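You operate a simulated robot arm through the tools that you are given. There is no shell and no other tool. Be economical: measure what you need, move in short steps, check, and stop when the job is done.

Carry out the task below with a simulated robot arm. There is one attempt and no reset: what you move stays moved.

JOB
Take the blue cartridge and put it on the top of the belt. Then take the white wipe from the top of the sample bench and leave it on the top of the dry box. Then take the blue nozzle from the top of the sample bench and leave it on the top of the belt. The order counts.

Only the result counts: the job must be done as asked and must still hold three seconds after the hand-in. Knocking over, shifting, dropping, spilling or breaking anything else fails it.

ROBOT AND FRAMES
A 7-joint arm with a fingered hand on a trunk, on a base that drives. Base frame: it is fixed to the floor where the robot stands at the start and does not move with it; the origin is under the middle of the robot, x ahead of it, y to its left, z up; the surface under the hand at the start is at about z = 890. Readings come in mm, degrees, newtons and seconds.
With the tool pointing down near the work surface it reaches from about 460 to 900 mm from the robot's upright axis, wherever it stands. Its first joint turns from -143.0 to 143.0 degrees. Places, roughly: top of the belt (61x23 cm) [-1900, -2740, 840]; top of the dry box (29x20 cm) [900, 80, 900]. Payload 3 kg.
The TCP is the grasp point between the finger pads, 26 mm short of the fingertips. In the tool frame z runs along the fingers and y along their closing line. Largest opening 148 mm; the body of the gripper starts 73 mm behind the TCP. The gripper is a hand of 3 fingers: y runs from the thumb to the fingers, the wrist lies at [0, 0, -229] in the tool frame.
Orientation is that of the tool frame in the base frame, as [roll, pitch, yaw] about the fixed x, y, z axes, in that order (R = Rz(yaw) Ry(pitch) Rx(roll)). With the fingers straight down and closing along the base's y, the tool's x points along the base's -x, its y along +y and its z along -z.

CONTROLS
- The arm moves only by the tool arm_command. Its argument "commands" is a list of rows, each a list of 6 numbers: the turn, a rotation vector about the tool's x, y, z in degrees, then the shift along the tool's x, y, z in mm. In form: [[wx, wy, wz, dx, dy, dz], ...]. A call has 1 to 20 rows; each row shifts and turns the commanded pose from where the row before left it, along the tool's axes as they then stand. Rows are played at 5 a second. More than 50 mm and 8.6 degrees between two rows, and nothing of the call is played. Where a pose cannot be reached the arm comes as near as it can. A force on the tool above 40 N (or 10 N above the force at the start of the call, whichever is more), or a blocked arm, ends the call early, and 0.2 s more pass. In this call time passes only in rows, and 0.2 s behind the last. The reply holds the time, the measured pose of the TCP, the force on the tool along the base axes, the opening and the grip force, in the units named above and with some noise, with the torque about the TCP (base axes, N m) and any sound that the robot's microphone picked up.
- Cameras (640 x 400 px; columns grow to the right, rows downward): "scene" is now at [154, 13.7, 1765.3]; the picture's right is [0.18, -0.98, 0.00], its down [-0.77, -0.14, -0.63] and it looks along [0.62, 0.11, -0.78] (base axes); focal length 291 px, centre (320, 200). "wrist" rides on the gripper at [68, -39, -90] in the tool frame; the picture's right is [0.50, 0.87, 0.00], its down [-0.66, 0.38, -0.65] and it looks along [-0.57, 0.33, 0.76] (tool axes); focal length 222 px, centre (320, 200). There is no depth. A picture from a camera that has moved, and an enlarged one, comes with that camera's place and axes in the base frame and with its lens.
- capture(camera): a new picture of that camera. No time passes.
- raise_lower(by): slides the trunk up (or, below 0, down) by that many mm; the arm and the scene camera ride with it, the base frame stays. It gives what a move gives, with no picture.
- base_move(legs): drives the robot by 1 to 6 legs, each [ahead, left, turn to the left] in mm, mm and degrees, along the robot's own axes; the way and the turn of a leg run together, so that a leg with both is an arc; at most 1500 mm and 180 degrees a leg. The arm and the cameras ride along, it lands a little off, and it stops where it bumps. It gives what a move gives.
- move_fingers(finger1, finger2, thumb_bend): sets how far each is bent, from 0 (flat) to 1 (curled in); at 0.3 the hand is open as for a grip, at 0.7 the pads meet at the TCP. One left out holds its place. A second passes; each finger stops where it meets its share of the squeeze, and holds until it gets a number again. It is the only way to open and close the hand. It gives what a move gives, with no picture; readings hold the bend of each and the force on the fingers (four entries, about 0 where the hand has none), thumb and palm.
- turn_head(pan, tilt): turns the head with the scene camera to pan (to the left, within 86 degrees either way) and tilt (down, from -29 to 69), counted from straight ahead of the robot. It gives what a move gives.
- zoom(camera, box): a new picture of the part [left, top, right, bottom] of that camera's present view, enlarged. No time passes.
- hand_in(): hands the job in; it is judged then, once.

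Work in short steps. Places have to be worked out from the pictures, the camera data and where the tool is seen: move nearer, look again, correct. Check each grasp and each placing, and mend what went wrong. You have 165 turns and 108 pictures in all, those below and enlarged ones among them. Open the gripper and draw the arm clear of the work before you hand the job in, unless the task says otherwise; then end with one line.

The tools are called after "Request:" by a JSON object that holds its "fn" and its "kwargs". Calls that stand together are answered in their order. arm_command: Moves the arm, as the interface text tells. Its arguments: {"type":"object","properties":{"commands":{"type":"array","items":{"type":"array","items":{"type":"number"}}}},"required":["commands"]} The other tools are called the same way: raise_lower (by) slides the trunk up or down; move_fingers (finger1, finger2, thumb_bend) moves the fingers one by one; base_move (legs) drives the base; turn_head (pan, tilt) turns the head that bears the scene camera; capture (camera) takes a picture; zoom (camera, box) takes an enlarged picture of a part of a camera's view; hand_in () hands the job in.

At the start:

```text
time_s: 0.0
tcp_pos: [895.7, 128.2, 1112.7]
tcp_rot: [-180.0, 0.0, 180.0]
contact_force: [-0.4, 0.1, 0.2]
wrist_torque: [0.01, 0.03, 0.0]
gripper_width: 148.0
gripper_force: 0.0
shape: jaw
bend: [0.3, 0.3, 0.3]
finger forces: [0.0, 0.0, 0.0, 0.0, 0.1, 0.0]
trunk travel left (down, up): [-702.0, 188.0]
robot x, y, heading: [0.1, -0.5, -0.1]
head pan, tilt: [10.1, 51.2]
```

scene: 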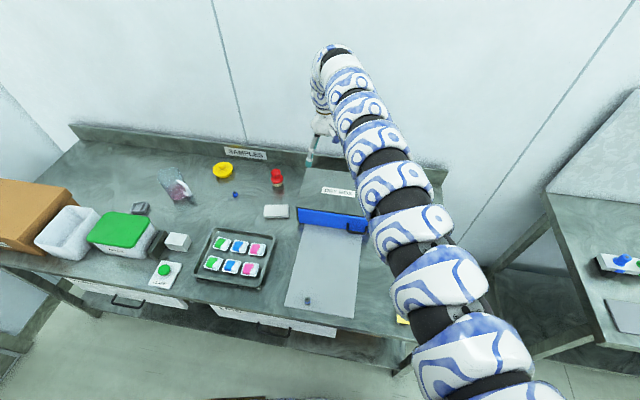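
wrist: 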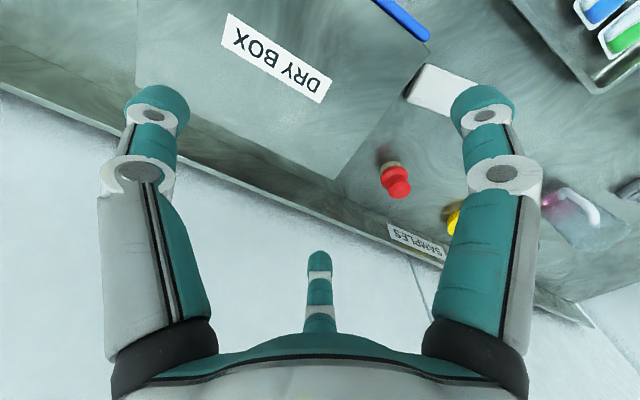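

I'll look closer at the bench to identify the items first.

Request:
{"fn": "zoom", "kwargs": {"camera": "scene", "box": [140, 140, 300, 240]}}

Request:
{"fn": "zoom", "kwargs": {"camera": "scene", "box": [140, 215, 300, 315]}}

Request:
{"fn": "zoom", "kwargs": {"camera": "scene", "box": [540, 210, 640, 350]}}

```text
4.00 times, centred on (220, 190) of scene
camera zoom: at [154.0, 13.7, 1765.3], right [0.18, -0.98, 0.0], down [-0.77, -0.14, -0.63], along [0.62, 0.11, -0.78], focal length 1163 px, centre (720, 240)
```

zoom: 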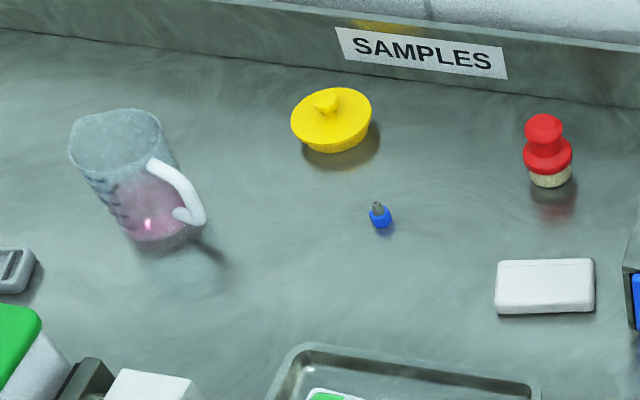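

```text
4.00 times, centred on (220, 265) of scene
camera zoom: at [154.0, 13.7, 1765.3], right [0.18, -0.98, 0.0], down [-0.77, -0.14, -0.63], along [0.62, 0.11, -0.78], focal length 1163 px, centre (720, -60)
```

zoom: 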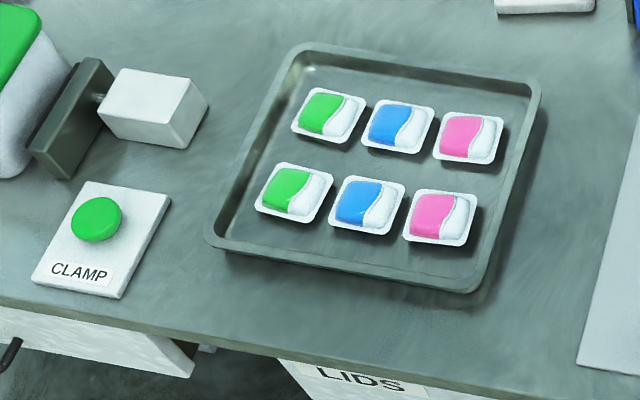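

```text
2.86 times, centred on (590, 280) of scene
camera zoom: at [154.0, 13.7, 1765.3], right [0.18, -0.98, 0.0], down [-0.77, -0.14, -0.63], along [0.62, 0.11, -0.78], focal length 831 px, centre (-451, -29)
```

zoom: 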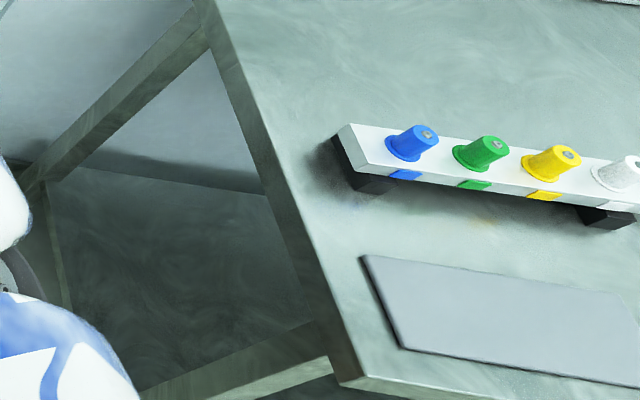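

Pods lie in the tray; the right-hand bench holds a rack with coloured plugs, likely the cartridges. I'll turn the head right to see it.

Request:
{"fn": "turn_head", "kwargs": {"pan": -50, "tilt": 40}}

Request:
{"fn": "capture", "kwargs": {"camera": "scene"}}

Request:
{"fn": "turn_head", "kwargs": {"pan": -86, "tilt": 25}}

Request:
{"fn": "capture", "kwargs": {"camera": "scene"}}

Request:
{"fn": "turn_head", "kwargs": {"pan": 75, "tilt": 35}}

Request:
{"fn": "capture", "kwargs": {"camera": "scene"}}

```text
time_s: 1.3
tcp_pos: [895.3, 129.1, 1113.2]
tcp_rot: [180.0, 0.0, -180.0]
contact_force: [0.1, 0.0, 0.8]
wrist_torque: [0.04, 0.0, -0.01]
gripper_width: 147.9
gripper_force: 0.0
shape: jaw
bend: [0.3, 0.3, 0.3]
finger forces: [0.0, 0.0, 0.0, 0.0, 0.1, 0.1]
trunk travel left (down, up): [-702.0, 188.0]
robot x, y, heading: [-0.0, -0.4, 0.2]
head pan, tilt: [-50.0, 40.0]
```

```text
102 pictures are left
camera scene: at [134.0, -64.7, 1781.1], right [-0.77, -0.64, 0.0], down [-0.41, 0.49, -0.77], along [0.49, -0.59, -0.64], focal length 291 px, centre (320, 200)
```

scene: 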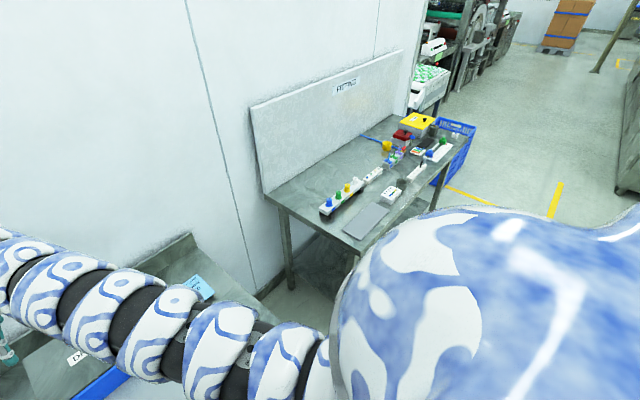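

```text
time_s: 2.3
tcp_pos: [894.5, 127.2, 1114.0]
tcp_rot: [179.9, 0.0, -179.9]
contact_force: [0.0, -0.2, 0.4]
wrist_torque: [-0.02, 0.02, 0.01]
gripper_width: 148.1
gripper_force: 0.1
shape: jaw
bend: [0.3, 0.3, 0.3]
finger forces: [0.1, 0.1, 0.0, 0.0, 0.0, 0.0]
trunk travel left (down, up): [-702.0, 188.0]
robot x, y, heading: [1.5, 1.0, 0.2]
head pan, tilt: [-85.9, 25.0]
```

```text
101 pictures are left
camera scene: at [85.9, -91.5, 1804.4], right [-1.0, -0.07, 0.0], down [-0.03, 0.42, -0.91], along [0.06, -0.9, -0.42], focal length 291 px, centre (320, 200)
```

scene: 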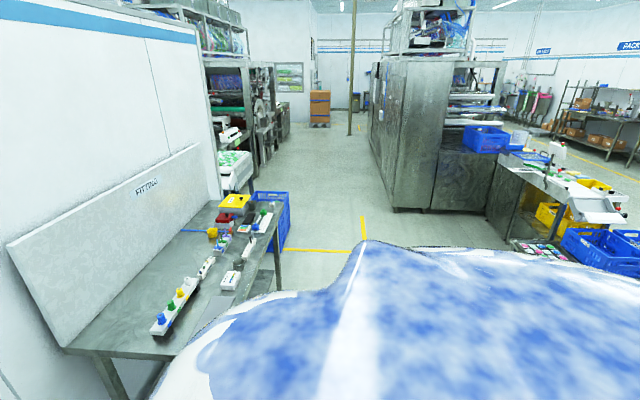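

```text
time_s: 4.8
tcp_pos: [894.6, 129.7, 1113.5]
tcp_rot: [180.0, -0.1, 179.8]
contact_force: [0.2, -1.1, 0.4]
wrist_torque: [-0.03, 0.02, 0.01]
gripper_width: 148.1
gripper_force: 0.0
shape: jaw
bend: [0.3, 0.3, 0.3]
finger forces: [0.0, 0.0, 0.0, 0.0, 0.1, 0.1]
trunk travel left (down, up): [-702.0, 188.0]
robot x, y, heading: [3.4, 1.4, -0.0]
head pan, tilt: [75.0, 35.0]
```

```text
100 pictures are left
camera scene: at [102.1, 85.4, 1788.7], right [0.97, -0.26, 0.0], down [-0.15, -0.55, -0.82], along [0.21, 0.79, -0.57], focal length 291 px, centre (320, 200)
```

scene: 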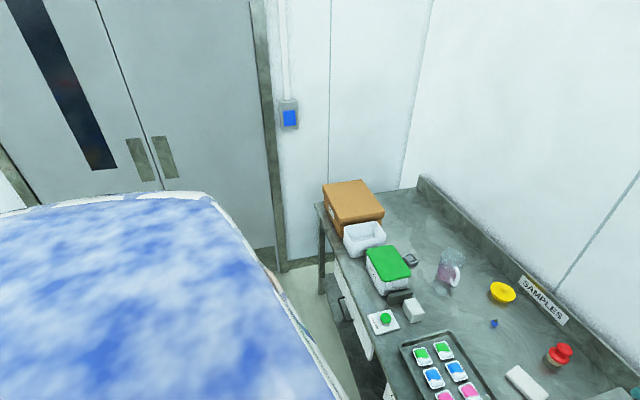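

The right-hand bench (x≈510–1040, y≈-730 to -1730) holds many coloured parts. I raise the trunk, back off a little and drive right to inspect it.

Request:
{"fn": "raise_lower", "kwargs": {"by": 150}}

Request:
{"fn": "base_move", "kwargs": {"legs": [[-250, 0, 0], [0, -1150, 0]]}}

Request:
{"fn": "turn_head", "kwargs": {"pan": -10, "tilt": 45}}

Request:
{"fn": "capture", "kwargs": {"camera": "scene"}}

```text
time_s: 6.5
tcp_pos: [895.4, 126.9, 1263.6]
tcp_rot: [-180.0, 0.0, -179.9]
contact_force: [0.0, 0.5, -0.1]
wrist_torque: [0.02, -0.01, 0.0]
gripper_width: 147.8
gripper_force: 0.1
shape: jaw
bend: [0.3, 0.3, 0.3]
finger forces: [0.0, 0.1, 0.1, 0.1, 0.1, 0.1]
trunk travel left (down, up): [-852.0, 38.0]
robot x, y, heading: [0.4, -3.4, -0.0]
head pan, tilt: [75.0, 35.0]
```

```text
time_s: 13.7
tcp_pos: [638.9, -1000.6, 1263.1]
tcp_rot: [-179.9, 0.0, 180.0]
contact_force: [1.6, -0.1, -1.2]
wrist_torque: [0.02, -0.01, 0.03]
gripper_width: 147.9
gripper_force: 0.0
shape: jaw
bend: [0.3, 0.3, 0.3]
finger forces: [0.0, 0.0, 0.1, 0.0, 0.1, 0.0]
trunk travel left (down, up): [-852.0, 38.0]
robot x, y, heading: [-253.6, -1133.5, 0.1]
head pan, tilt: [75.0, 35.0]
```

```text
time_s: 15.3
tcp_pos: [639.4, -1001.8, 1262.1]
tcp_rot: [-180.0, 0.0, -180.0]
contact_force: [-0.2, -0.1, -0.1]
wrist_torque: [0.01, 0.0, -0.02]
gripper_width: 147.7
gripper_force: 0.1
shape: jaw
bend: [0.3, 0.3, 0.3]
finger forces: [0.0, 0.0, 0.0, 0.1, 0.1, 0.0]
trunk travel left (down, up): [-852.0, 38.0]
robot x, y, heading: [-253.8, -1130.8, -0.3]
head pan, tilt: [-10.0, 45.0]
```

```text
99 pictures are left
camera scene: at [-96.5, -1142.8, 1923.8], right [-0.17, -0.98, 0.0], down [-0.7, 0.12, -0.71], along [0.7, -0.12, -0.71], focal length 291 px, centre (320, 200)
```

scene: 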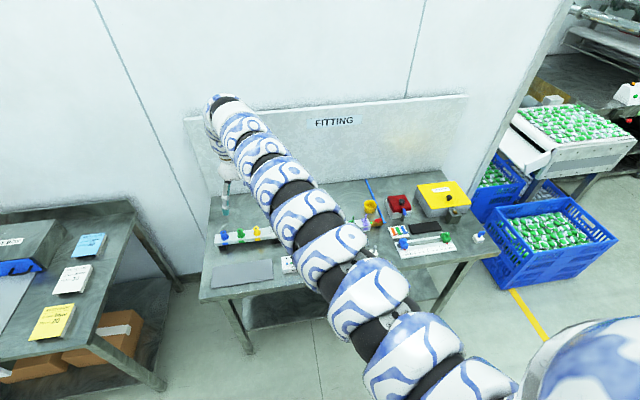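

The rack, small parts and tools are visible; I zoom in on both the bench items and the note-like sheets left.

Request:
{"fn": "zoom", "kwargs": {"camera": "scene", "box": [350, 170, 510, 270]}}

Request:
{"fn": "zoom", "kwargs": {"camera": "scene", "box": [200, 190, 340, 290]}}

Request:
{"fn": "zoom", "kwargs": {"camera": "scene", "box": [0, 210, 160, 380]}}

```text
4.00 times, centred on (430, 220) of scene
camera zoom: at [-96.5, -1142.8, 1923.8], right [-0.17, -0.98, 0.0], down [-0.7, 0.12, -0.71], along [0.7, -0.12, -0.71], focal length 1163 px, centre (-120, 120)
```

zoom: 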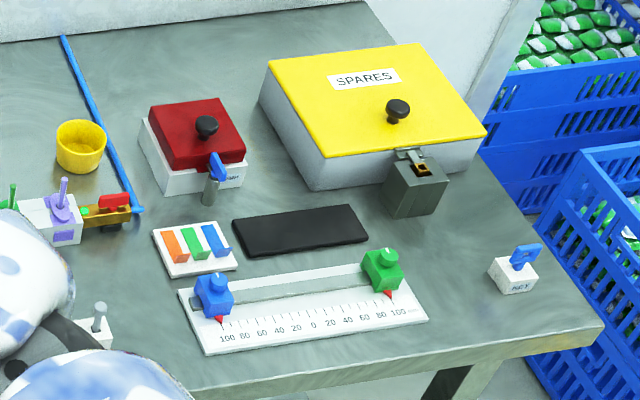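

```text
4.00 times, centred on (270, 240) of scene
camera zoom: at [-96.5, -1142.8, 1923.8], right [-0.17, -0.98, 0.0], down [-0.7, 0.12, -0.71], along [0.7, -0.12, -0.71], focal length 1163 px, centre (520, 40)
```

zoom: 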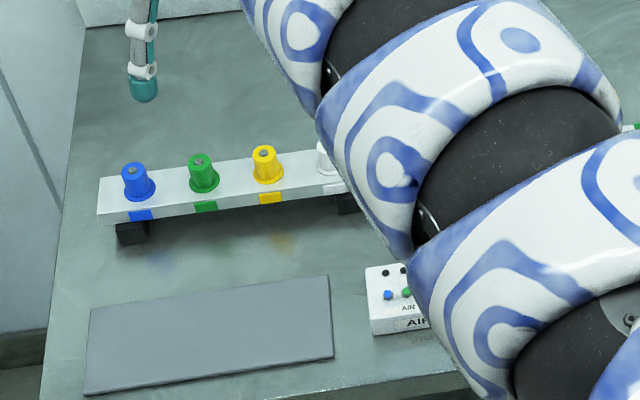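

```text
2.35 times, centred on (80, 295) of scene
camera zoom: at [-96.5, -1142.8, 1923.8], right [-0.17, -0.98, 0.0], down [-0.7, 0.12, -0.71], along [0.7, -0.12, -0.71], focal length 684 px, centre (885, -24)
```

zoom: 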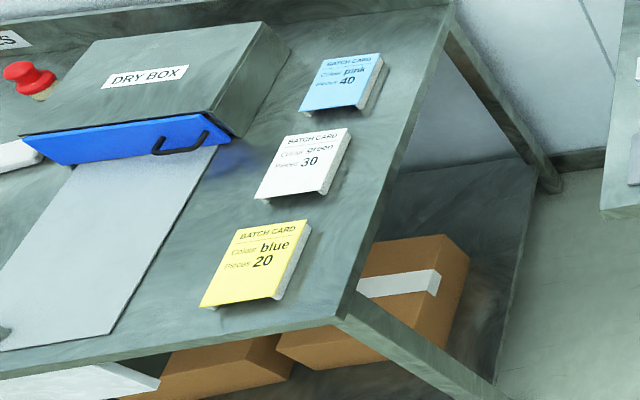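

No obvious cartridge yet other than the rack's plugs; I retract the arm and turn to survey the belt region before deciding.

Request:
{"fn": "arm_command", "kwargs": {"commands": [[0, 0, 0, 45, 0, 0], [0, 0, 0, 45, 0, 0], [0, 0, 0, 45, 0, 0], [0, 0, 0, 45, 0, 0], [0, 0, 0, 45, 0, 0], [0, 0, 0, 45, 0, 0], [0, 0, 0, 45, 0, 0], [0, 0, 0, 45, 0, 0]]}}

Request:
{"fn": "turn_head", "kwargs": {"pan": -20, "tilt": 50}}

Request:
{"fn": "capture", "kwargs": {"camera": "scene"}}

Request:
{"fn": "base_move", "kwargs": {"legs": [[-300, 0, 0], [0, 0, -90]]}}

Request:
{"fn": "turn_head", "kwargs": {"pan": -40, "tilt": 20}}

Request:
{"fn": "capture", "kwargs": {"camera": "scene"}}

```text
time_s: 17.1
tcp_pos: [496.1, -958.3, 1287.9]
tcp_rot: [179.9, 0.0, 180.0]
contact_force: [0.6, 0.0, -0.1]
wrist_torque: [-0.01, -0.02, 0.04]
gripper_width: 147.9
gripper_force: 0.1
shape: jaw
bend: [0.3, 0.3, 0.3]
finger forces: [0.0, 0.0, 0.0, 0.0, 0.1, 0.0]
out of reach, approached as far as the arm can: row 3, 4, 5, 6, 7, 8
trunk travel left (down, up): [-852.0, 38.0]
robot x, y, heading: [-256.2, -1130.7, 0.1]
head pan, tilt: [-10.0, 45.0]
```

```text
time_s: 17.9
tcp_pos: [497.1, -960.3, 1288.2]
tcp_rot: [180.0, 0.0, 180.0]
contact_force: [-0.5, 1.0, 0.1]
wrist_torque: [0.02, 0.01, 0.0]
gripper_width: 148.3
gripper_force: 0.1
shape: jaw
bend: [0.3, 0.3, 0.3]
finger forces: [0.1, 0.1, 0.0, 0.1, 0.0, 0.1]
trunk travel left (down, up): [-852.0, 38.0]
robot x, y, heading: [-253.5, -1131.0, -0.0]
head pan, tilt: [-20.0, 50.0]
```

```text
95 pictures are left
camera scene: at [-104.1, -1154.9, 1916.9], right [-0.34, -0.94, 0.0], down [-0.72, 0.26, -0.64], along [0.6, -0.22, -0.77], focal length 291 px, centre (320, 200)
```

scene: 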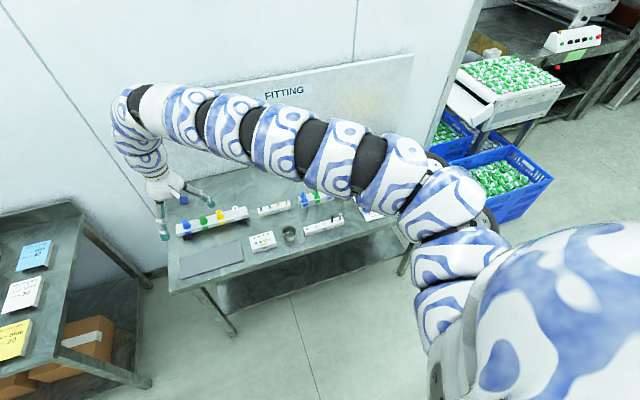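

```text
time_s: 23.7
tcp_pos: [-391.9, -1882.4, 1287.8]
tcp_rot: [179.9, 0.0, 89.6]
contact_force: [0.8, 0.1, 0.2]
wrist_torque: [0.0, 0.0, 0.01]
gripper_width: 147.9
gripper_force: 0.0
shape: jaw
bend: [0.3, 0.3, 0.3]
finger forces: [0.0, 0.0, 0.0, 0.0, 0.1, 0.0]
trunk travel left (down, up): [-852.0, 38.0]
robot x, y, heading: [-552.0, -1126.1, -90.4]
head pan, tilt: [-20.0, 50.0]
```

```text
time_s: 24.7
tcp_pos: [-392.7, -1883.6, 1287.7]
tcp_rot: [180.0, 0.0, 89.6]
contact_force: [-0.6, 0.0, 0.6]
wrist_torque: [-0.02, -0.02, 0.02]
gripper_width: 148.1
gripper_force: 0.1
shape: jaw
bend: [0.3, 0.3, 0.3]
finger forces: [0.0, 0.0, 0.0, 0.0, 0.1, 0.0]
trunk travel left (down, up): [-852.0, 38.0]
robot x, y, heading: [-557.0, -1127.8, -90.5]
head pan, tilt: [-40.0, 20.0]
```

```text
94 pictures are left
camera scene: at [-617.6, -1280.3, 1962.4], right [-0.76, 0.65, 0.0], down [0.22, 0.26, -0.94], along [-0.61, -0.72, -0.34], focal length 291 px, centre (320, 200)
```

scene: 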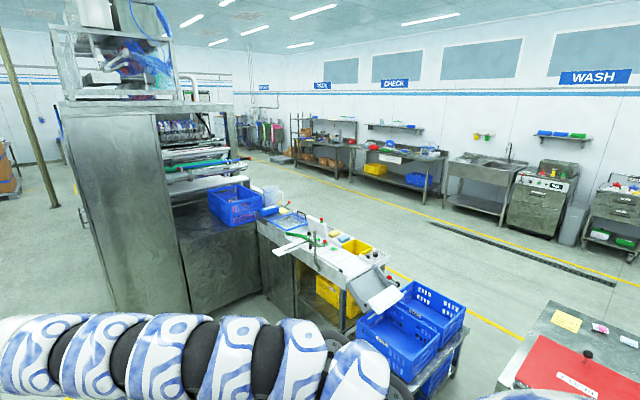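

The belt table is ahead at the centre; I zoom on it and on the bench lower right.

Request:
{"fn": "zoom", "kwargs": {"camera": "scene", "box": [190, 170, 430, 320]}}

Request:
{"fn": "turn_head", "kwargs": {"pan": -75, "tilt": 35}}

Request:
{"fn": "capture", "kwargs": {"camera": "scene"}}

```text
2.67 times, centred on (310, 245) of scene
camera zoom: at [-617.6, -1280.3, 1962.4], right [-0.76, 0.65, 0.0], down [0.22, 0.26, -0.94], along [-0.61, -0.72, -0.34], focal length 775 px, centre (347, 80)
```

zoom: 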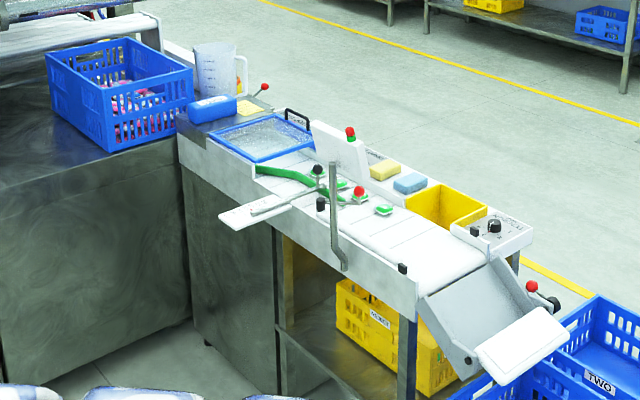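

```text
time_s: 25.7
tcp_pos: [-391.4, -1882.3, 1287.6]
tcp_rot: [-180.0, 0.0, 89.6]
contact_force: [0.8, -0.8, -0.3]
wrist_torque: [0.03, 0.0, 0.02]
gripper_width: 147.9
gripper_force: 0.1
shape: jaw
bend: [0.3, 0.3, 0.3]
finger forces: [0.0, 0.0, 0.0, 0.0, 0.0, 0.0]
trunk travel left (down, up): [-852.0, 38.0]
robot x, y, heading: [-554.8, -1131.5, -90.7]
head pan, tilt: [-75.0, 35.0]
```

```text
92 pictures are left
camera scene: at [-642.4, -1231.6, 1938.7], right [-0.25, 0.97, 0.0], down [0.55, 0.14, -0.82], along [-0.79, -0.21, -0.57], focal length 291 px, centre (320, 200)
```

scene: 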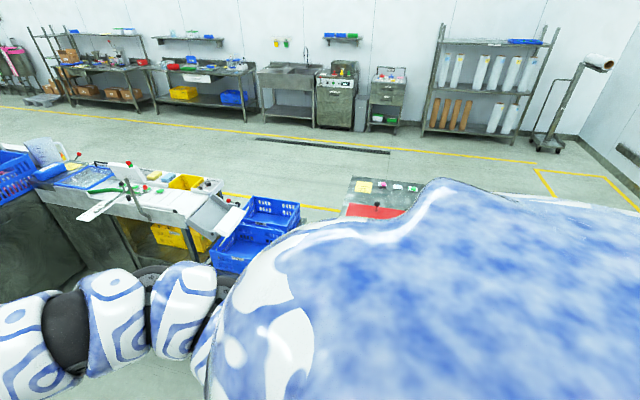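

A bench with a red lid stands at about (-2100,-1200). I turn to face it and look.

Request:
{"fn": "base_move", "kwargs": {"legs": [[0, 0, -75]]}}

Request:
{"fn": "turn_head", "kwargs": {"pan": -5, "tilt": 30}}

Request:
{"fn": "capture", "kwargs": {"camera": "scene"}}

```text
time_s: 29.3
tcp_pos: [-1237.8, -1487.2, 1288.9]
tcp_rot: [-180.0, 0.0, 14.9]
contact_force: [0.9, -0.1, 1.2]
wrist_torque: [-0.01, 0.03, -0.02]
gripper_width: 148.0
gripper_force: 0.1
shape: jaw
bend: [0.3, 0.3, 0.3]
finger forces: [0.1, 0.0, 0.1, 0.0, 0.0, 0.0]
trunk travel left (down, up): [-852.0, 38.0]
robot x, y, heading: [-556.4, -1130.4, -165.2]
head pan, tilt: [-75.0, 35.0]
```

```text
time_s: 30.7
tcp_pos: [-1237.8, -1487.7, 1288.5]
tcp_rot: [-180.0, -0.1, 15.0]
contact_force: [0.7, 0.0, -0.4]
wrist_torque: [-0.01, 0.02, 0.01]
gripper_width: 147.7
gripper_force: 0.0
shape: jaw
bend: [0.3, 0.3, 0.3]
finger forces: [0.0, 0.0, 0.0, 0.0, 0.0, 0.1]
trunk travel left (down, up): [-852.0, 38.0]
robot x, y, heading: [-556.3, -1127.3, -164.9]
head pan, tilt: [-5.0, 30.0]
```

```text
91 pictures are left
camera scene: at [-723.1, -1165.3, 1946.4], right [-0.17, 0.98, 0.0], down [0.49, 0.09, -0.87], along [-0.85, -0.15, -0.5], focal length 291 px, centre (320, 200)
```

scene: 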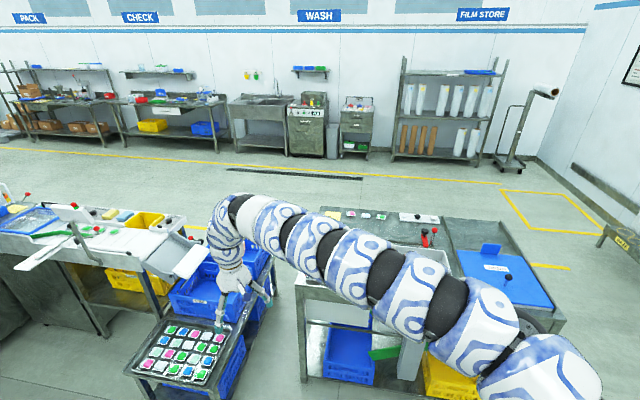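

I zoom on the nearer bench to check for cartridge-like items.

Request:
{"fn": "zoom", "kwargs": {"camera": "scene", "box": [300, 195, 560, 360]}}

Request:
{"fn": "zoom", "kwargs": {"camera": "scene", "box": [0, 60, 240, 160]}}

Request:
{"fn": "zoom", "kwargs": {"camera": "scene", "box": [0, 180, 240, 390]}}

```text
2.42 times, centred on (430, 278) of scene
camera zoom: at [-723.1, -1165.3, 1946.4], right [-0.17, 0.98, 0.0], down [0.49, 0.09, -0.87], along [-0.85, -0.15, -0.5], focal length 705 px, centre (53, 12)
```

zoom: 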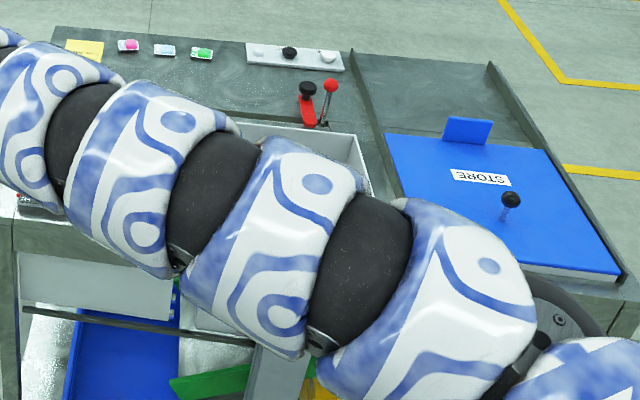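

```text
2.67 times, centred on (120, 110) of scene
camera zoom: at [-723.1, -1165.3, 1946.4], right [-0.17, 0.98, 0.0], down [0.49, 0.09, -0.87], along [-0.85, -0.15, -0.5], focal length 775 px, centre (853, 440)
```

zoom: 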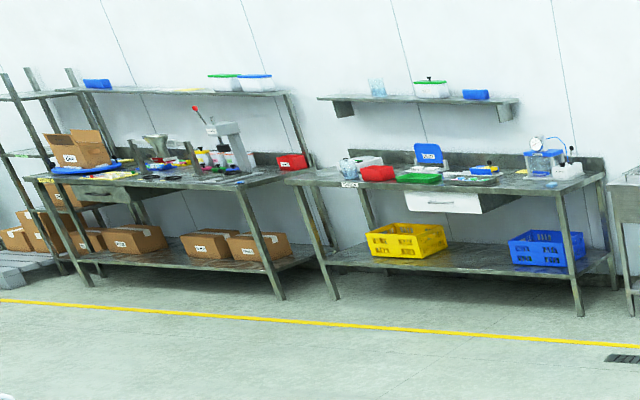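

```text
1.90 times, centred on (120, 285) of scene
camera zoom: at [-723.1, -1165.3, 1946.4], right [-0.17, 0.98, 0.0], down [0.49, 0.09, -0.87], along [-0.85, -0.15, -0.5], focal length 554 px, centre (701, 38)
```

zoom: 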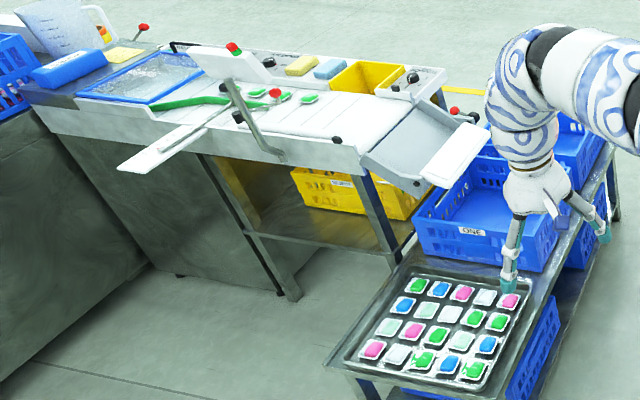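

Nothing clearly a cartridge here. I go back to the fitting bench for a close look, keeping the arm to the left side.

Request:
{"fn": "base_move", "kwargs": {"legs": [[0, 0, 165], [0, -250, 0], [350, 0, 0]]}}

Request:
{"fn": "turn_head", "kwargs": {"pan": -5, "tilt": 50}}

Request:
{"fn": "capture", "kwargs": {"camera": "scene"}}

```text
time_s: 41.2
tcp_pos: [550.0, -1231.2, 1287.3]
tcp_rot: [179.9, -0.1, 179.0]
contact_force: [0.9, -0.2, 0.3]
wrist_torque: [-0.01, 0.03, -0.02]
gripper_width: 148.1
gripper_force: 0.1
shape: jaw
bend: [0.3, 0.3, 0.3]
finger forces: [0.1, 0.0, 0.0, 0.1, 0.1, 0.0]
trunk travel left (down, up): [-852.0, 38.0]
robot x, y, heading: [-205.0, -1388.5, -0.9]
head pan, tilt: [-5.0, 30.0]
```

```text
time_s: 42.0
tcp_pos: [549.4, -1232.3, 1288.5]
tcp_rot: [-180.0, 0.1, 179.0]
contact_force: [-0.9, 0.2, -0.1]
wrist_torque: [0.01, 0.03, -0.01]
gripper_width: 147.8
gripper_force: 0.0
shape: jaw
bend: [0.3, 0.3, 0.3]
finger forces: [0.0, 0.0, 0.0, 0.1, 0.1, 0.1]
trunk travel left (down, up): [-852.0, 38.0]
robot x, y, heading: [-204.8, -1386.3, -0.9]
head pan, tilt: [-5.0, 50.0]
```

```text
87 pictures are left
camera scene: at [-49.0, -1396.6, 1917.0], right [-0.1, -0.99, 0.0], down [-0.76, 0.08, -0.64], along [0.64, -0.07, -0.77], focal length 291 px, centre (320, 200)
```

scene: 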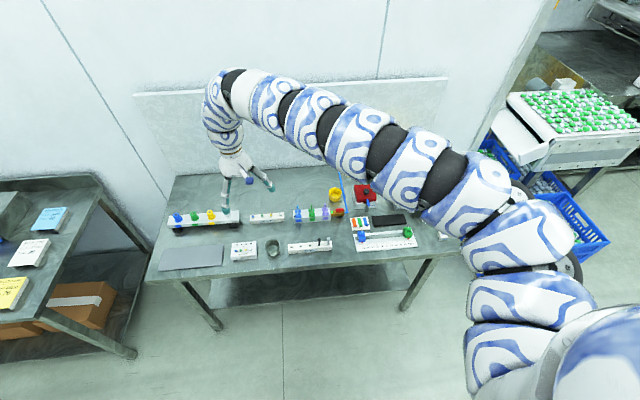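

Now the whole row of small items is visible; I zoom.

Request:
{"fn": "zoom", "kwargs": {"camera": "scene", "box": [150, 195, 270, 275]}}

Request:
{"fn": "zoom", "kwargs": {"camera": "scene", "box": [220, 180, 340, 260]}}

Request:
{"fn": "zoom", "kwargs": {"camera": "scene", "box": [310, 170, 430, 260]}}

```text
5.00 times, centred on (210, 235) of scene
camera zoom: at [-49.0, -1396.6, 1917.0], right [-0.1, -0.99, 0.0], down [-0.76, 0.08, -0.64], along [0.64, -0.07, -0.77], focal length 1454 px, centre (870, 25)
```

zoom: 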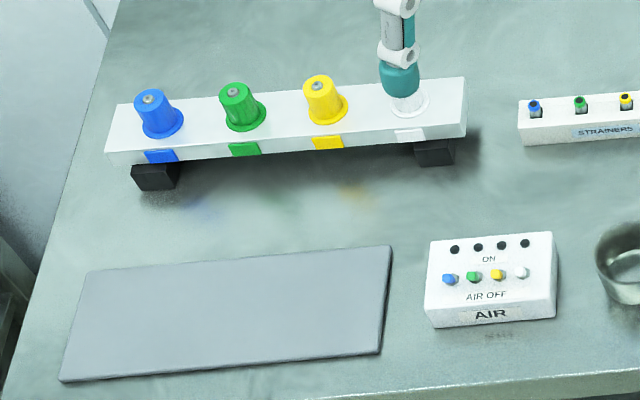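

```text
5.00 times, centred on (280, 220) of scene
camera zoom: at [-49.0, -1396.6, 1917.0], right [-0.1, -0.99, 0.0], down [-0.76, 0.08, -0.64], along [0.64, -0.07, -0.77], focal length 1454 px, centre (520, 100)
```

zoom: 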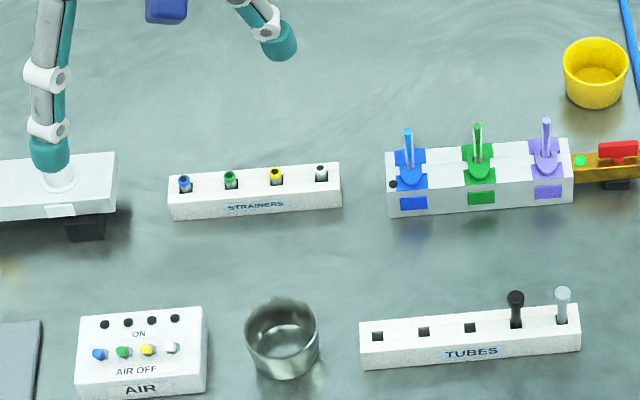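

```text
4.44 times, centred on (370, 215) of scene
camera zoom: at [-49.0, -1396.6, 1917.0], right [-0.1, -0.99, 0.0], down [-0.76, 0.08, -0.64], along [0.64, -0.07, -0.77], focal length 1292 px, centre (98, 133)
```

zoom: 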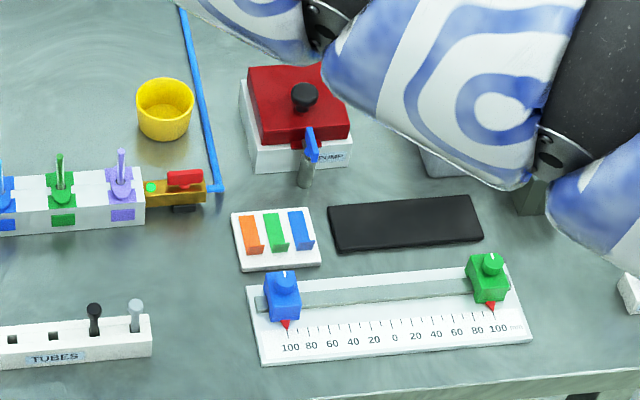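

A dark blue object shows between the fingers at about (942,-1169); I zoom there.

Request:
{"fn": "zoom", "kwargs": {"camera": "scene", "box": [215, 155, 295, 205]}}

Request:
{"fn": "capture", "kwargs": {"camera": "wrist"}}

```text
8.00 times, centred on (255, 180) of scene
camera zoom: at [-49.0, -1396.6, 1917.0], right [-0.1, -0.99, 0.0], down [-0.76, 0.08, -0.64], along [0.64, -0.07, -0.77], focal length 2326 px, centre (840, 360)
```

zoom: 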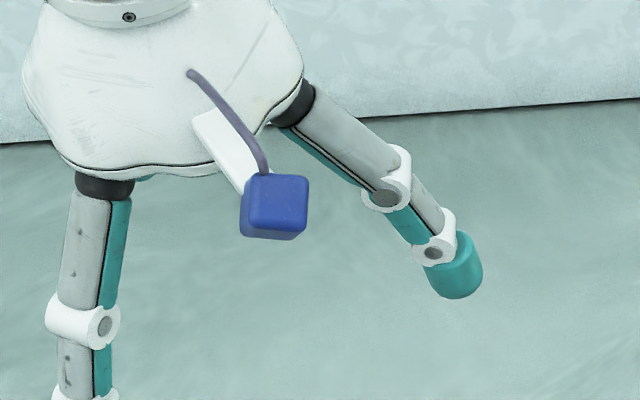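

```text
82 pictures are left
camera wrist: at [483.2, -1268.9, 1379.2], right [-0.48, 0.87, 0.0], down [0.66, 0.37, 0.65], along [0.57, 0.32, -0.76], focal length 222 px, centre (320, 200)
```

wrist: 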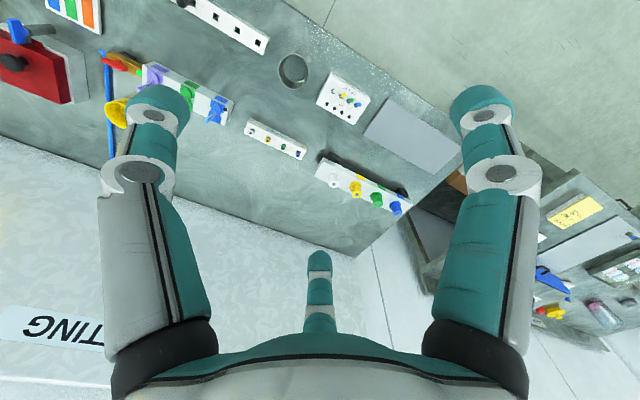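

That is just the wrist camera's housing. I zoom hard on the blue rack item to judge its form.

Request:
{"fn": "zoom", "kwargs": {"camera": "scene", "box": [165, 203, 213, 233]}}

Request:
{"fn": "zoom", "kwargs": {"camera": "scene", "box": [245, 203, 293, 233]}}

Request:
{"fn": "zoom", "kwargs": {"camera": "scene", "box": [285, 200, 349, 240]}}

```text
13.33 times, centred on (189, 218) of scene
camera zoom: at [-49.0, -1396.6, 1917.0], right [-0.1, -0.99, 0.0], down [-0.76, 0.08, -0.64], along [0.64, -0.07, -0.77], focal length 3877 px, centre (2067, -40)
```

zoom: 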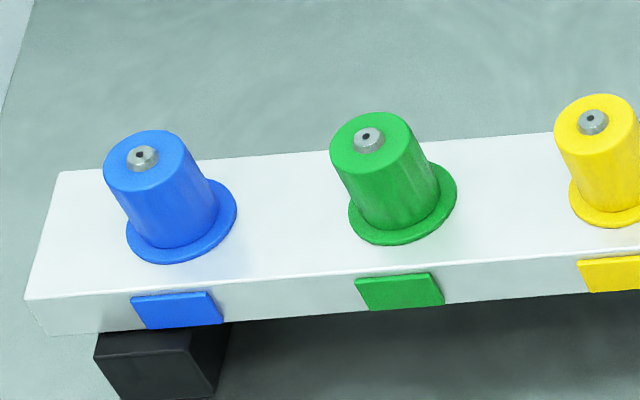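

```text
13.33 times, centred on (269, 218) of scene
camera zoom: at [-49.0, -1396.6, 1917.0], right [-0.1, -0.99, 0.0], down [-0.76, 0.08, -0.64], along [0.64, -0.07, -0.77], focal length 3877 px, centre (1000, -40)
```

zoom: 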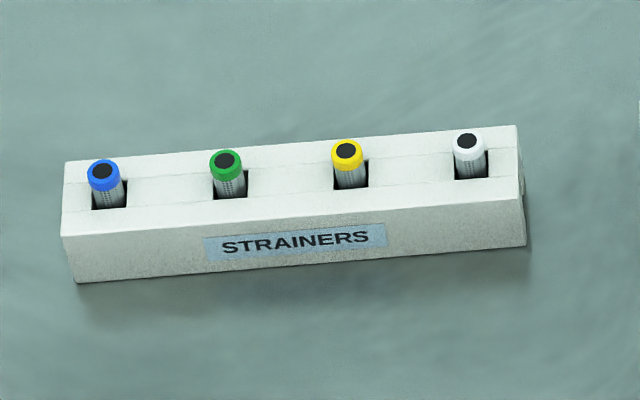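

```text
10.00 times, centred on (317, 220) of scene
camera zoom: at [-49.0, -1396.6, 1917.0], right [-0.1, -0.99, 0.0], down [-0.76, 0.08, -0.64], along [0.64, -0.07, -0.77], focal length 2908 px, centre (350, 0)
```

zoom: 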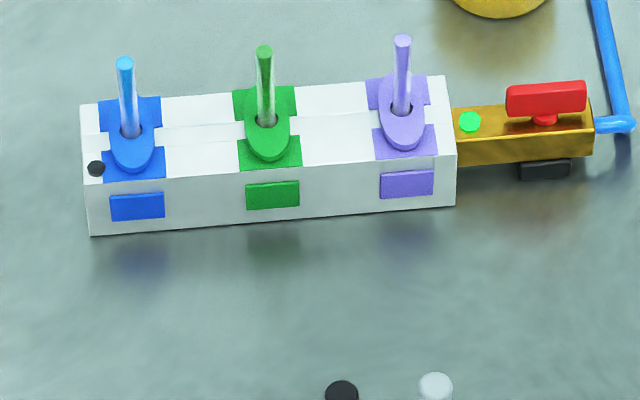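

The rack looks like spray nozzles on a manifold, so the cartridge may be elsewhere. I look toward the sample bench's mat and the room's other end.

Request:
{"fn": "turn_head", "kwargs": {"pan": 66, "tilt": 35}}

Request:
{"fn": "capture", "kwargs": {"camera": "scene"}}

```text
time_s: 43.4
tcp_pos: [548.9, -1231.2, 1288.5]
tcp_rot: [180.0, 0.0, 179.0]
contact_force: [-0.1, 0.2, -0.1]
wrist_torque: [-0.01, -0.01, 0.01]
gripper_width: 148.1
gripper_force: 0.0
shape: jaw
bend: [0.3, 0.3, 0.3]
finger forces: [0.0, 0.0, 0.1, 0.1, 0.0, 0.1]
trunk travel left (down, up): [-852.0, 38.0]
robot x, y, heading: [-200.2, -1386.4, -1.0]
head pan, tilt: [66.0, 35.0]
```

```text
78 pictures are left
camera scene: at [-88.5, -1308.8, 1938.7], right [0.91, -0.42, 0.0], down [-0.24, -0.52, -0.82], along [0.35, 0.74, -0.57], focal length 291 px, centre (320, 200)
```

scene: 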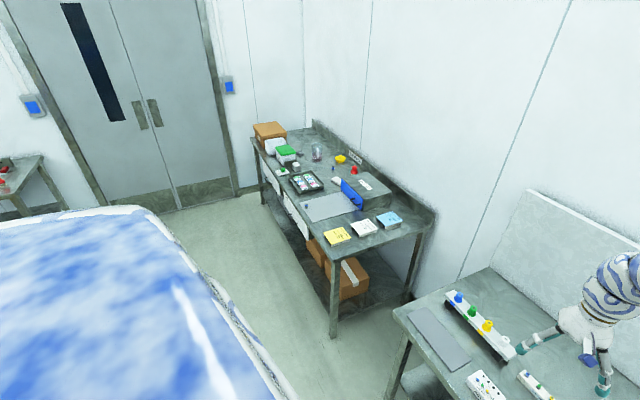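

Request:
{"fn": "zoom", "kwargs": {"camera": "scene", "box": [240, 110, 440, 250]}}

Request:
{"fn": "zoom", "kwargs": {"camera": "scene", "box": [290, 170, 410, 250]}}

```text
2.86 times, centred on (340, 180) of scene
camera zoom: at [-88.5, -1308.8, 1938.7], right [0.91, -0.42, 0.0], down [-0.24, -0.52, -0.82], along [0.35, 0.74, -0.57], focal length 831 px, centre (263, 257)
```

zoom: 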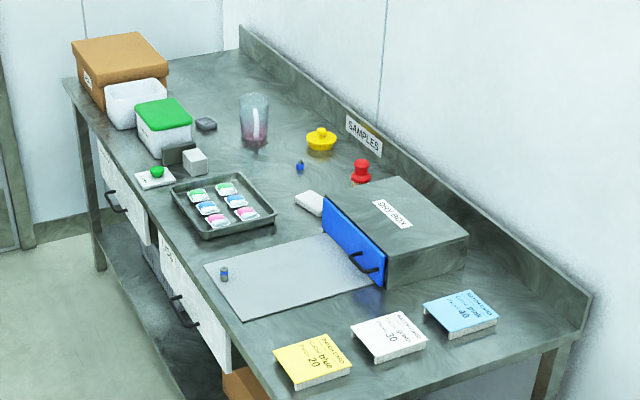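

```text
5.00 times, centred on (350, 210) of scene
camera zoom: at [-88.5, -1308.8, 1938.7], right [0.91, -0.42, 0.0], down [-0.24, -0.52, -0.82], along [0.35, 0.74, -0.57], focal length 1454 px, centre (170, 150)
```

zoom: 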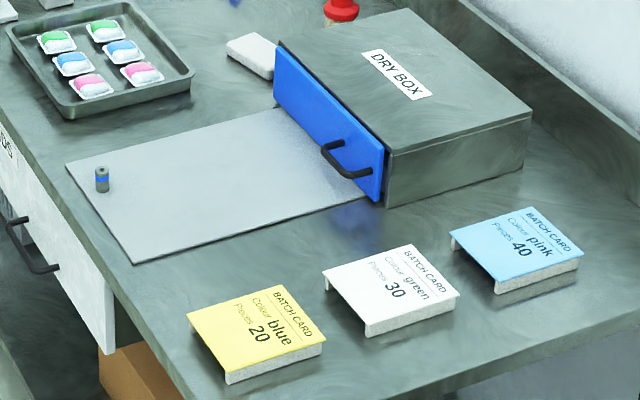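

The small grey cylinder with a blue band on the mat at about (455,105) is the blue cartridge. I drive back to the sample bench, aiming at robot pose (-150,100,0).

Request:
{"fn": "base_move", "kwargs": {"legs": [[-100, 0, 1], [0, 1490, 0], [150, 0, 0]]}}

Request:
{"fn": "turn_head", "kwargs": {"pan": 5, "tilt": 58}}

Request:
{"fn": "capture", "kwargs": {"camera": "scene"}}

Request:
{"fn": "capture", "kwargs": {"camera": "wrist"}}

```text
time_s: 52.5
tcp_pos: [573.1, 288.3, 1287.5]
tcp_rot: [180.0, -0.2, -178.8]
contact_force: [0.4, 0.1, 0.1]
wrist_torque: [0.01, 0.03, -0.02]
gripper_width: 148.3
gripper_force: 0.1
shape: jaw
bend: [0.3, 0.3, 0.3]
finger forces: [0.0, 0.1, 0.1, 0.1, 0.0, 0.0]
trunk travel left (down, up): [-852.0, 38.0]
robot x, y, heading: [-173.8, 107.6, 1.2]
head pan, tilt: [66.0, 35.0]
```

```text
time_s: 53.8
tcp_pos: [571.8, 289.2, 1287.3]
tcp_rot: [179.9, 0.1, -178.8]
contact_force: [-0.4, 0.2, 0.4]
wrist_torque: [-0.01, 0.0, 0.0]
gripper_width: 148.0
gripper_force: 0.1
shape: jaw
bend: [0.3, 0.3, 0.3]
finger forces: [0.0, 0.0, 0.1, 0.0, 0.0, 0.0]
trunk travel left (down, up): [-852.0, 38.0]
robot x, y, heading: [-177.3, 103.7, 1.2]
head pan, tilt: [5.0, 58.0]
```

```text
75 pictures are left
camera scene: at [-27.3, 113.3, 1906.7], right [0.11, -0.99, 0.0], down [-0.84, -0.09, -0.53], along [0.53, 0.06, -0.85], focal length 291 px, centre (320, 200)
```

scene: 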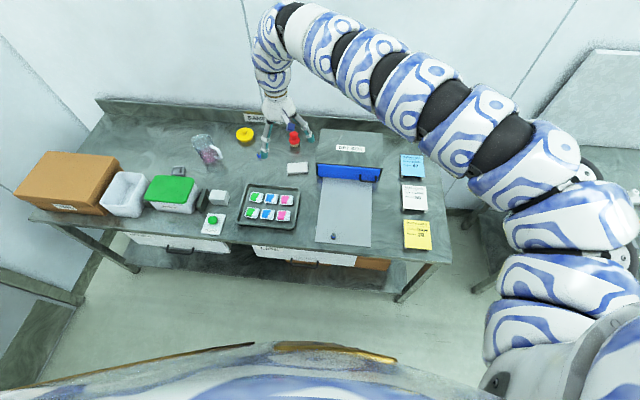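

```text
74 pictures are left
camera wrist: at [507.9, 248.7, 1379.2], right [-0.52, 0.86, 0.0], down [0.65, 0.39, 0.65], along [0.56, 0.34, -0.76], focal length 222 px, centre (320, 200)
```

wrist: 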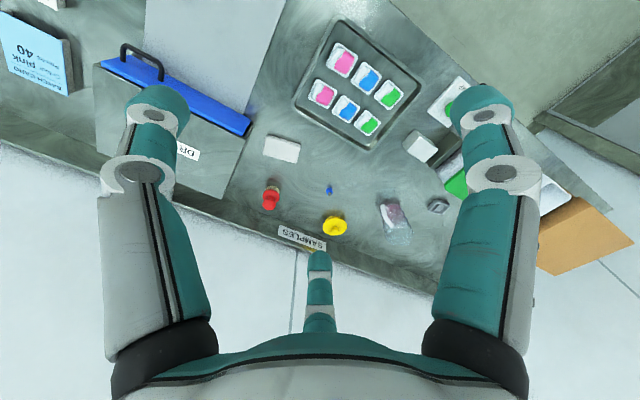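

Request:
{"fn": "zoom", "kwargs": {"camera": "scene", "box": [309, 217, 357, 247]}}

Request:
{"fn": "zoom", "kwargs": {"camera": "scene", "box": [250, 125, 346, 185]}}

```text
13.33 times, centred on (333, 232) of scene
camera zoom: at [-27.3, 113.3, 1906.7], right [0.11, -0.99, 0.0], down [-0.84, -0.09, -0.53], along [0.53, 0.06, -0.85], focal length 3877 px, centre (147, -227)
```

zoom: 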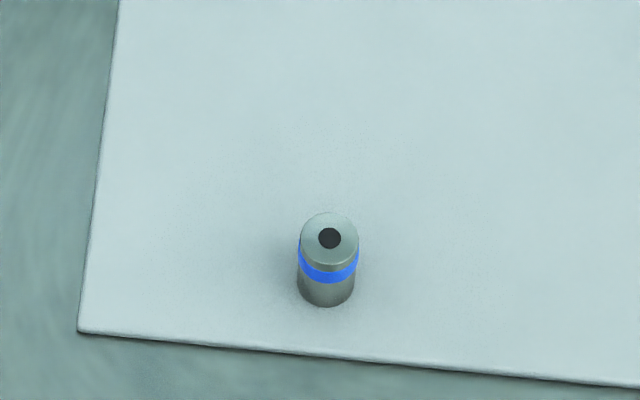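

```text
6.67 times, centred on (298, 155) of scene
camera zoom: at [-27.3, 113.3, 1906.7], right [0.11, -0.99, 0.0], down [-0.84, -0.09, -0.53], along [0.53, 0.06, -0.85], focal length 1938 px, centre (467, 500)
```

zoom: 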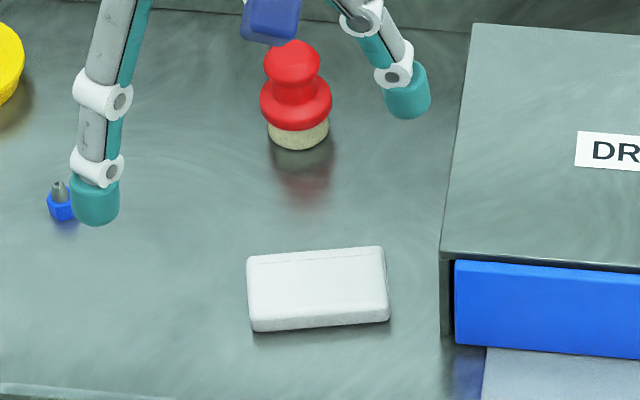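

The cartridge triangulates to about (482,116), bench z≈800, 18 mm wide and about 32 mm tall. I check how the fingers meet by closing in the air, viewed from the wrist.

Request:
{"fn": "move_fingers", "kwargs": {"finger1": 0.62, "finger2": 0.62, "thumb_bend": 0.62}}

Request:
{"fn": "capture", "kwargs": {"camera": "wrist"}}

Request:
{"fn": "zoom", "kwargs": {"camera": "scene", "box": [240, 90, 336, 150]}}

```text
time_s: 54.8
tcp_pos: [572.9, 289.3, 1287.5]
tcp_rot: [-180.0, 0.0, -178.8]
contact_force: [0.2, -0.2, -0.8]
wrist_torque: [0.0, 0.0, -0.01]
gripper_width: 23.6
gripper_force: 0.0
shape: fingers
bend: [0.62, 0.62, 0.62]
finger forces: [0.0, 0.0, 0.1, 0.0, 0.0, 0.0]
trunk travel left (down, up): [-852.0, 38.0]
robot x, y, heading: [-175.4, 104.1, 1.0]
head pan, tilt: [5.0, 58.0]
```

```text
71 pictures are left
camera wrist: at [507.7, 248.7, 1379.2], right [-0.52, 0.86, 0.0], down [0.65, 0.39, 0.65], along [0.56, 0.34, -0.76], focal length 222 px, centre (320, 200)
```

wrist: 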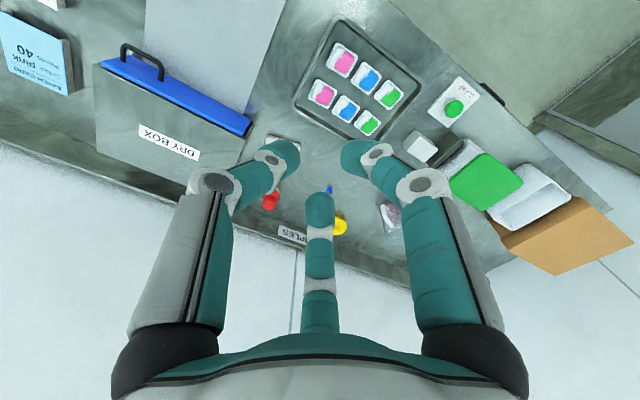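

```text
6.67 times, centred on (288, 120) of scene
camera zoom: at [-27.6, 113.3, 1906.7], right [0.11, -0.99, 0.0], down [-0.84, -0.09, -0.53], along [0.53, 0.06, -0.85], focal length 1938 px, centre (533, 733)
```

zoom: 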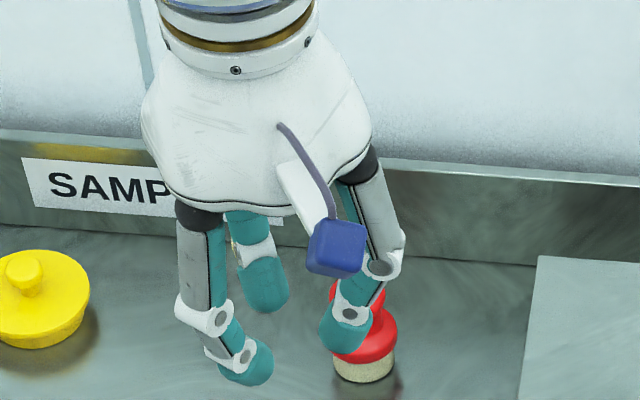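

The three fingers converge radially on the TCP, good for a small cylinder. I preshape to a ~70 mm opening, lower the trunk 150 mm, and move over the cartridge.

Request:
{"fn": "move_fingers", "kwargs": {"finger1": 0.5, "finger2": 0.5, "thumb_bend": 0.5}}

Request:
{"fn": "raise_lower", "kwargs": {"by": -150}}

Request:
{"fn": "arm_command", "kwargs": {"commands": [[0, 0, 0, 23.5, -43, 0], [0, 0, 0, 23.5, -43, 0], [0, 0, 0, 23.5, -43, 0], [0, 0, 0, 23.5, -42, 0], [0, 0, 0, 0, 0, 45], [0, 0, 0, 0, 0, 45], [0, 0, 0, 0, 0, 45]]}}

Request:
{"fn": "capture", "kwargs": {"camera": "wrist"}}

Request:
{"fn": "zoom", "kwargs": {"camera": "scene", "box": [240, 160, 400, 260]}}

```text
time_s: 55.8
tcp_pos: [573.2, 287.9, 1287.5]
tcp_rot: [-179.9, 0.0, -178.7]
contact_force: [0.9, 0.0, 0.6]
wrist_torque: [-0.01, 0.0, -0.01]
gripper_width: 61.5
gripper_force: 0.0
shape: fingers
bend: [0.5, 0.5, 0.5]
finger forces: [0.0, 0.0, 0.1, 0.0, 0.0, 0.1]
trunk travel left (down, up): [-852.0, 38.0]
robot x, y, heading: [-173.7, 102.8, 1.6]
head pan, tilt: [5.0, 58.0]
```

```text
time_s: 57.6
tcp_pos: [571.9, 288.9, 1138.6]
tcp_rot: [180.0, 0.0, -178.7]
contact_force: [0.0, 0.6, 0.3]
wrist_torque: [0.0, 0.02, 0.0]
gripper_width: 61.6
gripper_force: 0.1
shape: fingers
bend: [0.5, 0.5, 0.5]
finger forces: [0.0, 0.1, 0.0, 0.0, 0.0, 0.1]
trunk travel left (down, up): [-702.0, 188.0]
robot x, y, heading: [-175.4, 102.7, 1.4]
head pan, tilt: [5.0, 58.0]
```

```text
time_s: 59.2
tcp_pos: [619.5, 197.1, 1003.6]
tcp_rot: [180.0, 0.0, -178.9]
contact_force: [0.2, -0.1, 0.5]
wrist_torque: [-0.01, 0.03, -0.01]
gripper_width: 61.7
gripper_force: 0.0
shape: fingers
bend: [0.5, 0.5, 0.5]
finger forces: [0.1, 0.1, 0.0, 0.0, 0.0, 0.1]
out of reach, approached as far as the arm can: row 1, 2, 3, 4
trunk travel left (down, up): [-702.0, 188.0]
robot x, y, heading: [-177.8, 101.7, 1.2]
head pan, tilt: [5.0, 58.0]
```

```text
69 pictures are left
camera wrist: at [553.8, 157.4, 1094.4], right [-0.52, 0.86, 0.0], down [0.65, 0.39, 0.65], along [0.56, 0.34, -0.76], focal length 222 px, centre (320, 200)
```

wrist: 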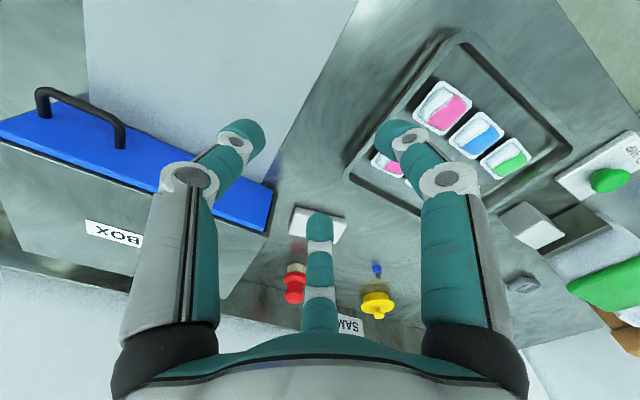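

```text
4.00 times, centred on (320, 210) of scene
camera zoom: at [-26.9, 113.4, 1756.6], right [0.11, -0.99, 0.0], down [-0.84, -0.09, -0.53], along [0.53, 0.06, -0.85], focal length 1163 px, centre (320, 160)
```

zoom: 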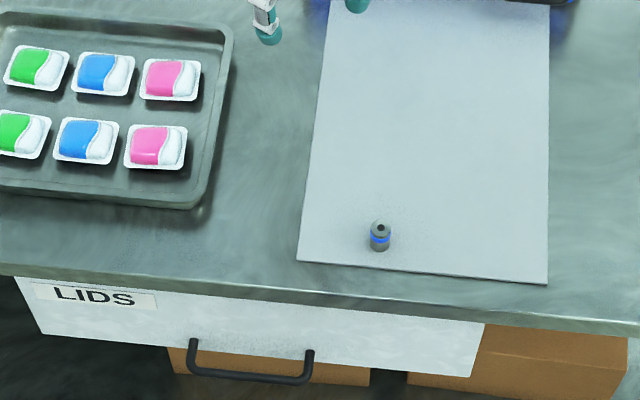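

The arm can't reach that close at height; the target refines to (482,116,797). I back the base 90 mm, so the cartridge lies at a comfortable reach, then move over it.

Request:
{"fn": "base_move", "kwargs": {"legs": [[-90, 0, -1.2]]}}

Request:
{"fn": "arm_command", "kwargs": {"commands": [[0, 0, 0, 24, -40, 0], [0, 0, 0, 24, -40, 20], [0, 0, 0, 0, 0, 40], [0, 0, 0, 0, 0, 40]]}}

Request:
{"fn": "capture", "kwargs": {"camera": "wrist"}}

```text
time_s: 60.3
tcp_pos: [529.7, 181.2, 1004.6]
tcp_rot: [179.9, 0.0, -179.9]
contact_force: [-0.1, 0.9, 0.5]
wrist_torque: [-0.01, -0.05, -0.02]
gripper_width: 62.0
gripper_force: 0.0
shape: fingers
bend: [0.5, 0.5, 0.5]
finger forces: [0.1, 0.1, 0.0, 0.1, 0.0, 0.0]
trunk travel left (down, up): [-702.0, 188.0]
robot x, y, heading: [-263.1, 103.6, -0.0]
head pan, tilt: [5.0, 58.0]
```

```text
refused: row 2 steps farther than a row can; nothing moved
```

```text
67 pictures are left
camera wrist: at [465.1, 142.3, 1096.4], right [-0.5, 0.87, 0.0], down [0.65, 0.38, 0.65], along [0.57, 0.33, -0.76], focal length 222 px, centre (320, 200)
```

wrist: 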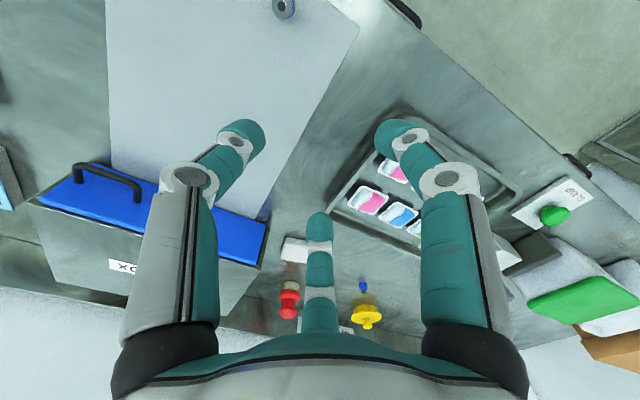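

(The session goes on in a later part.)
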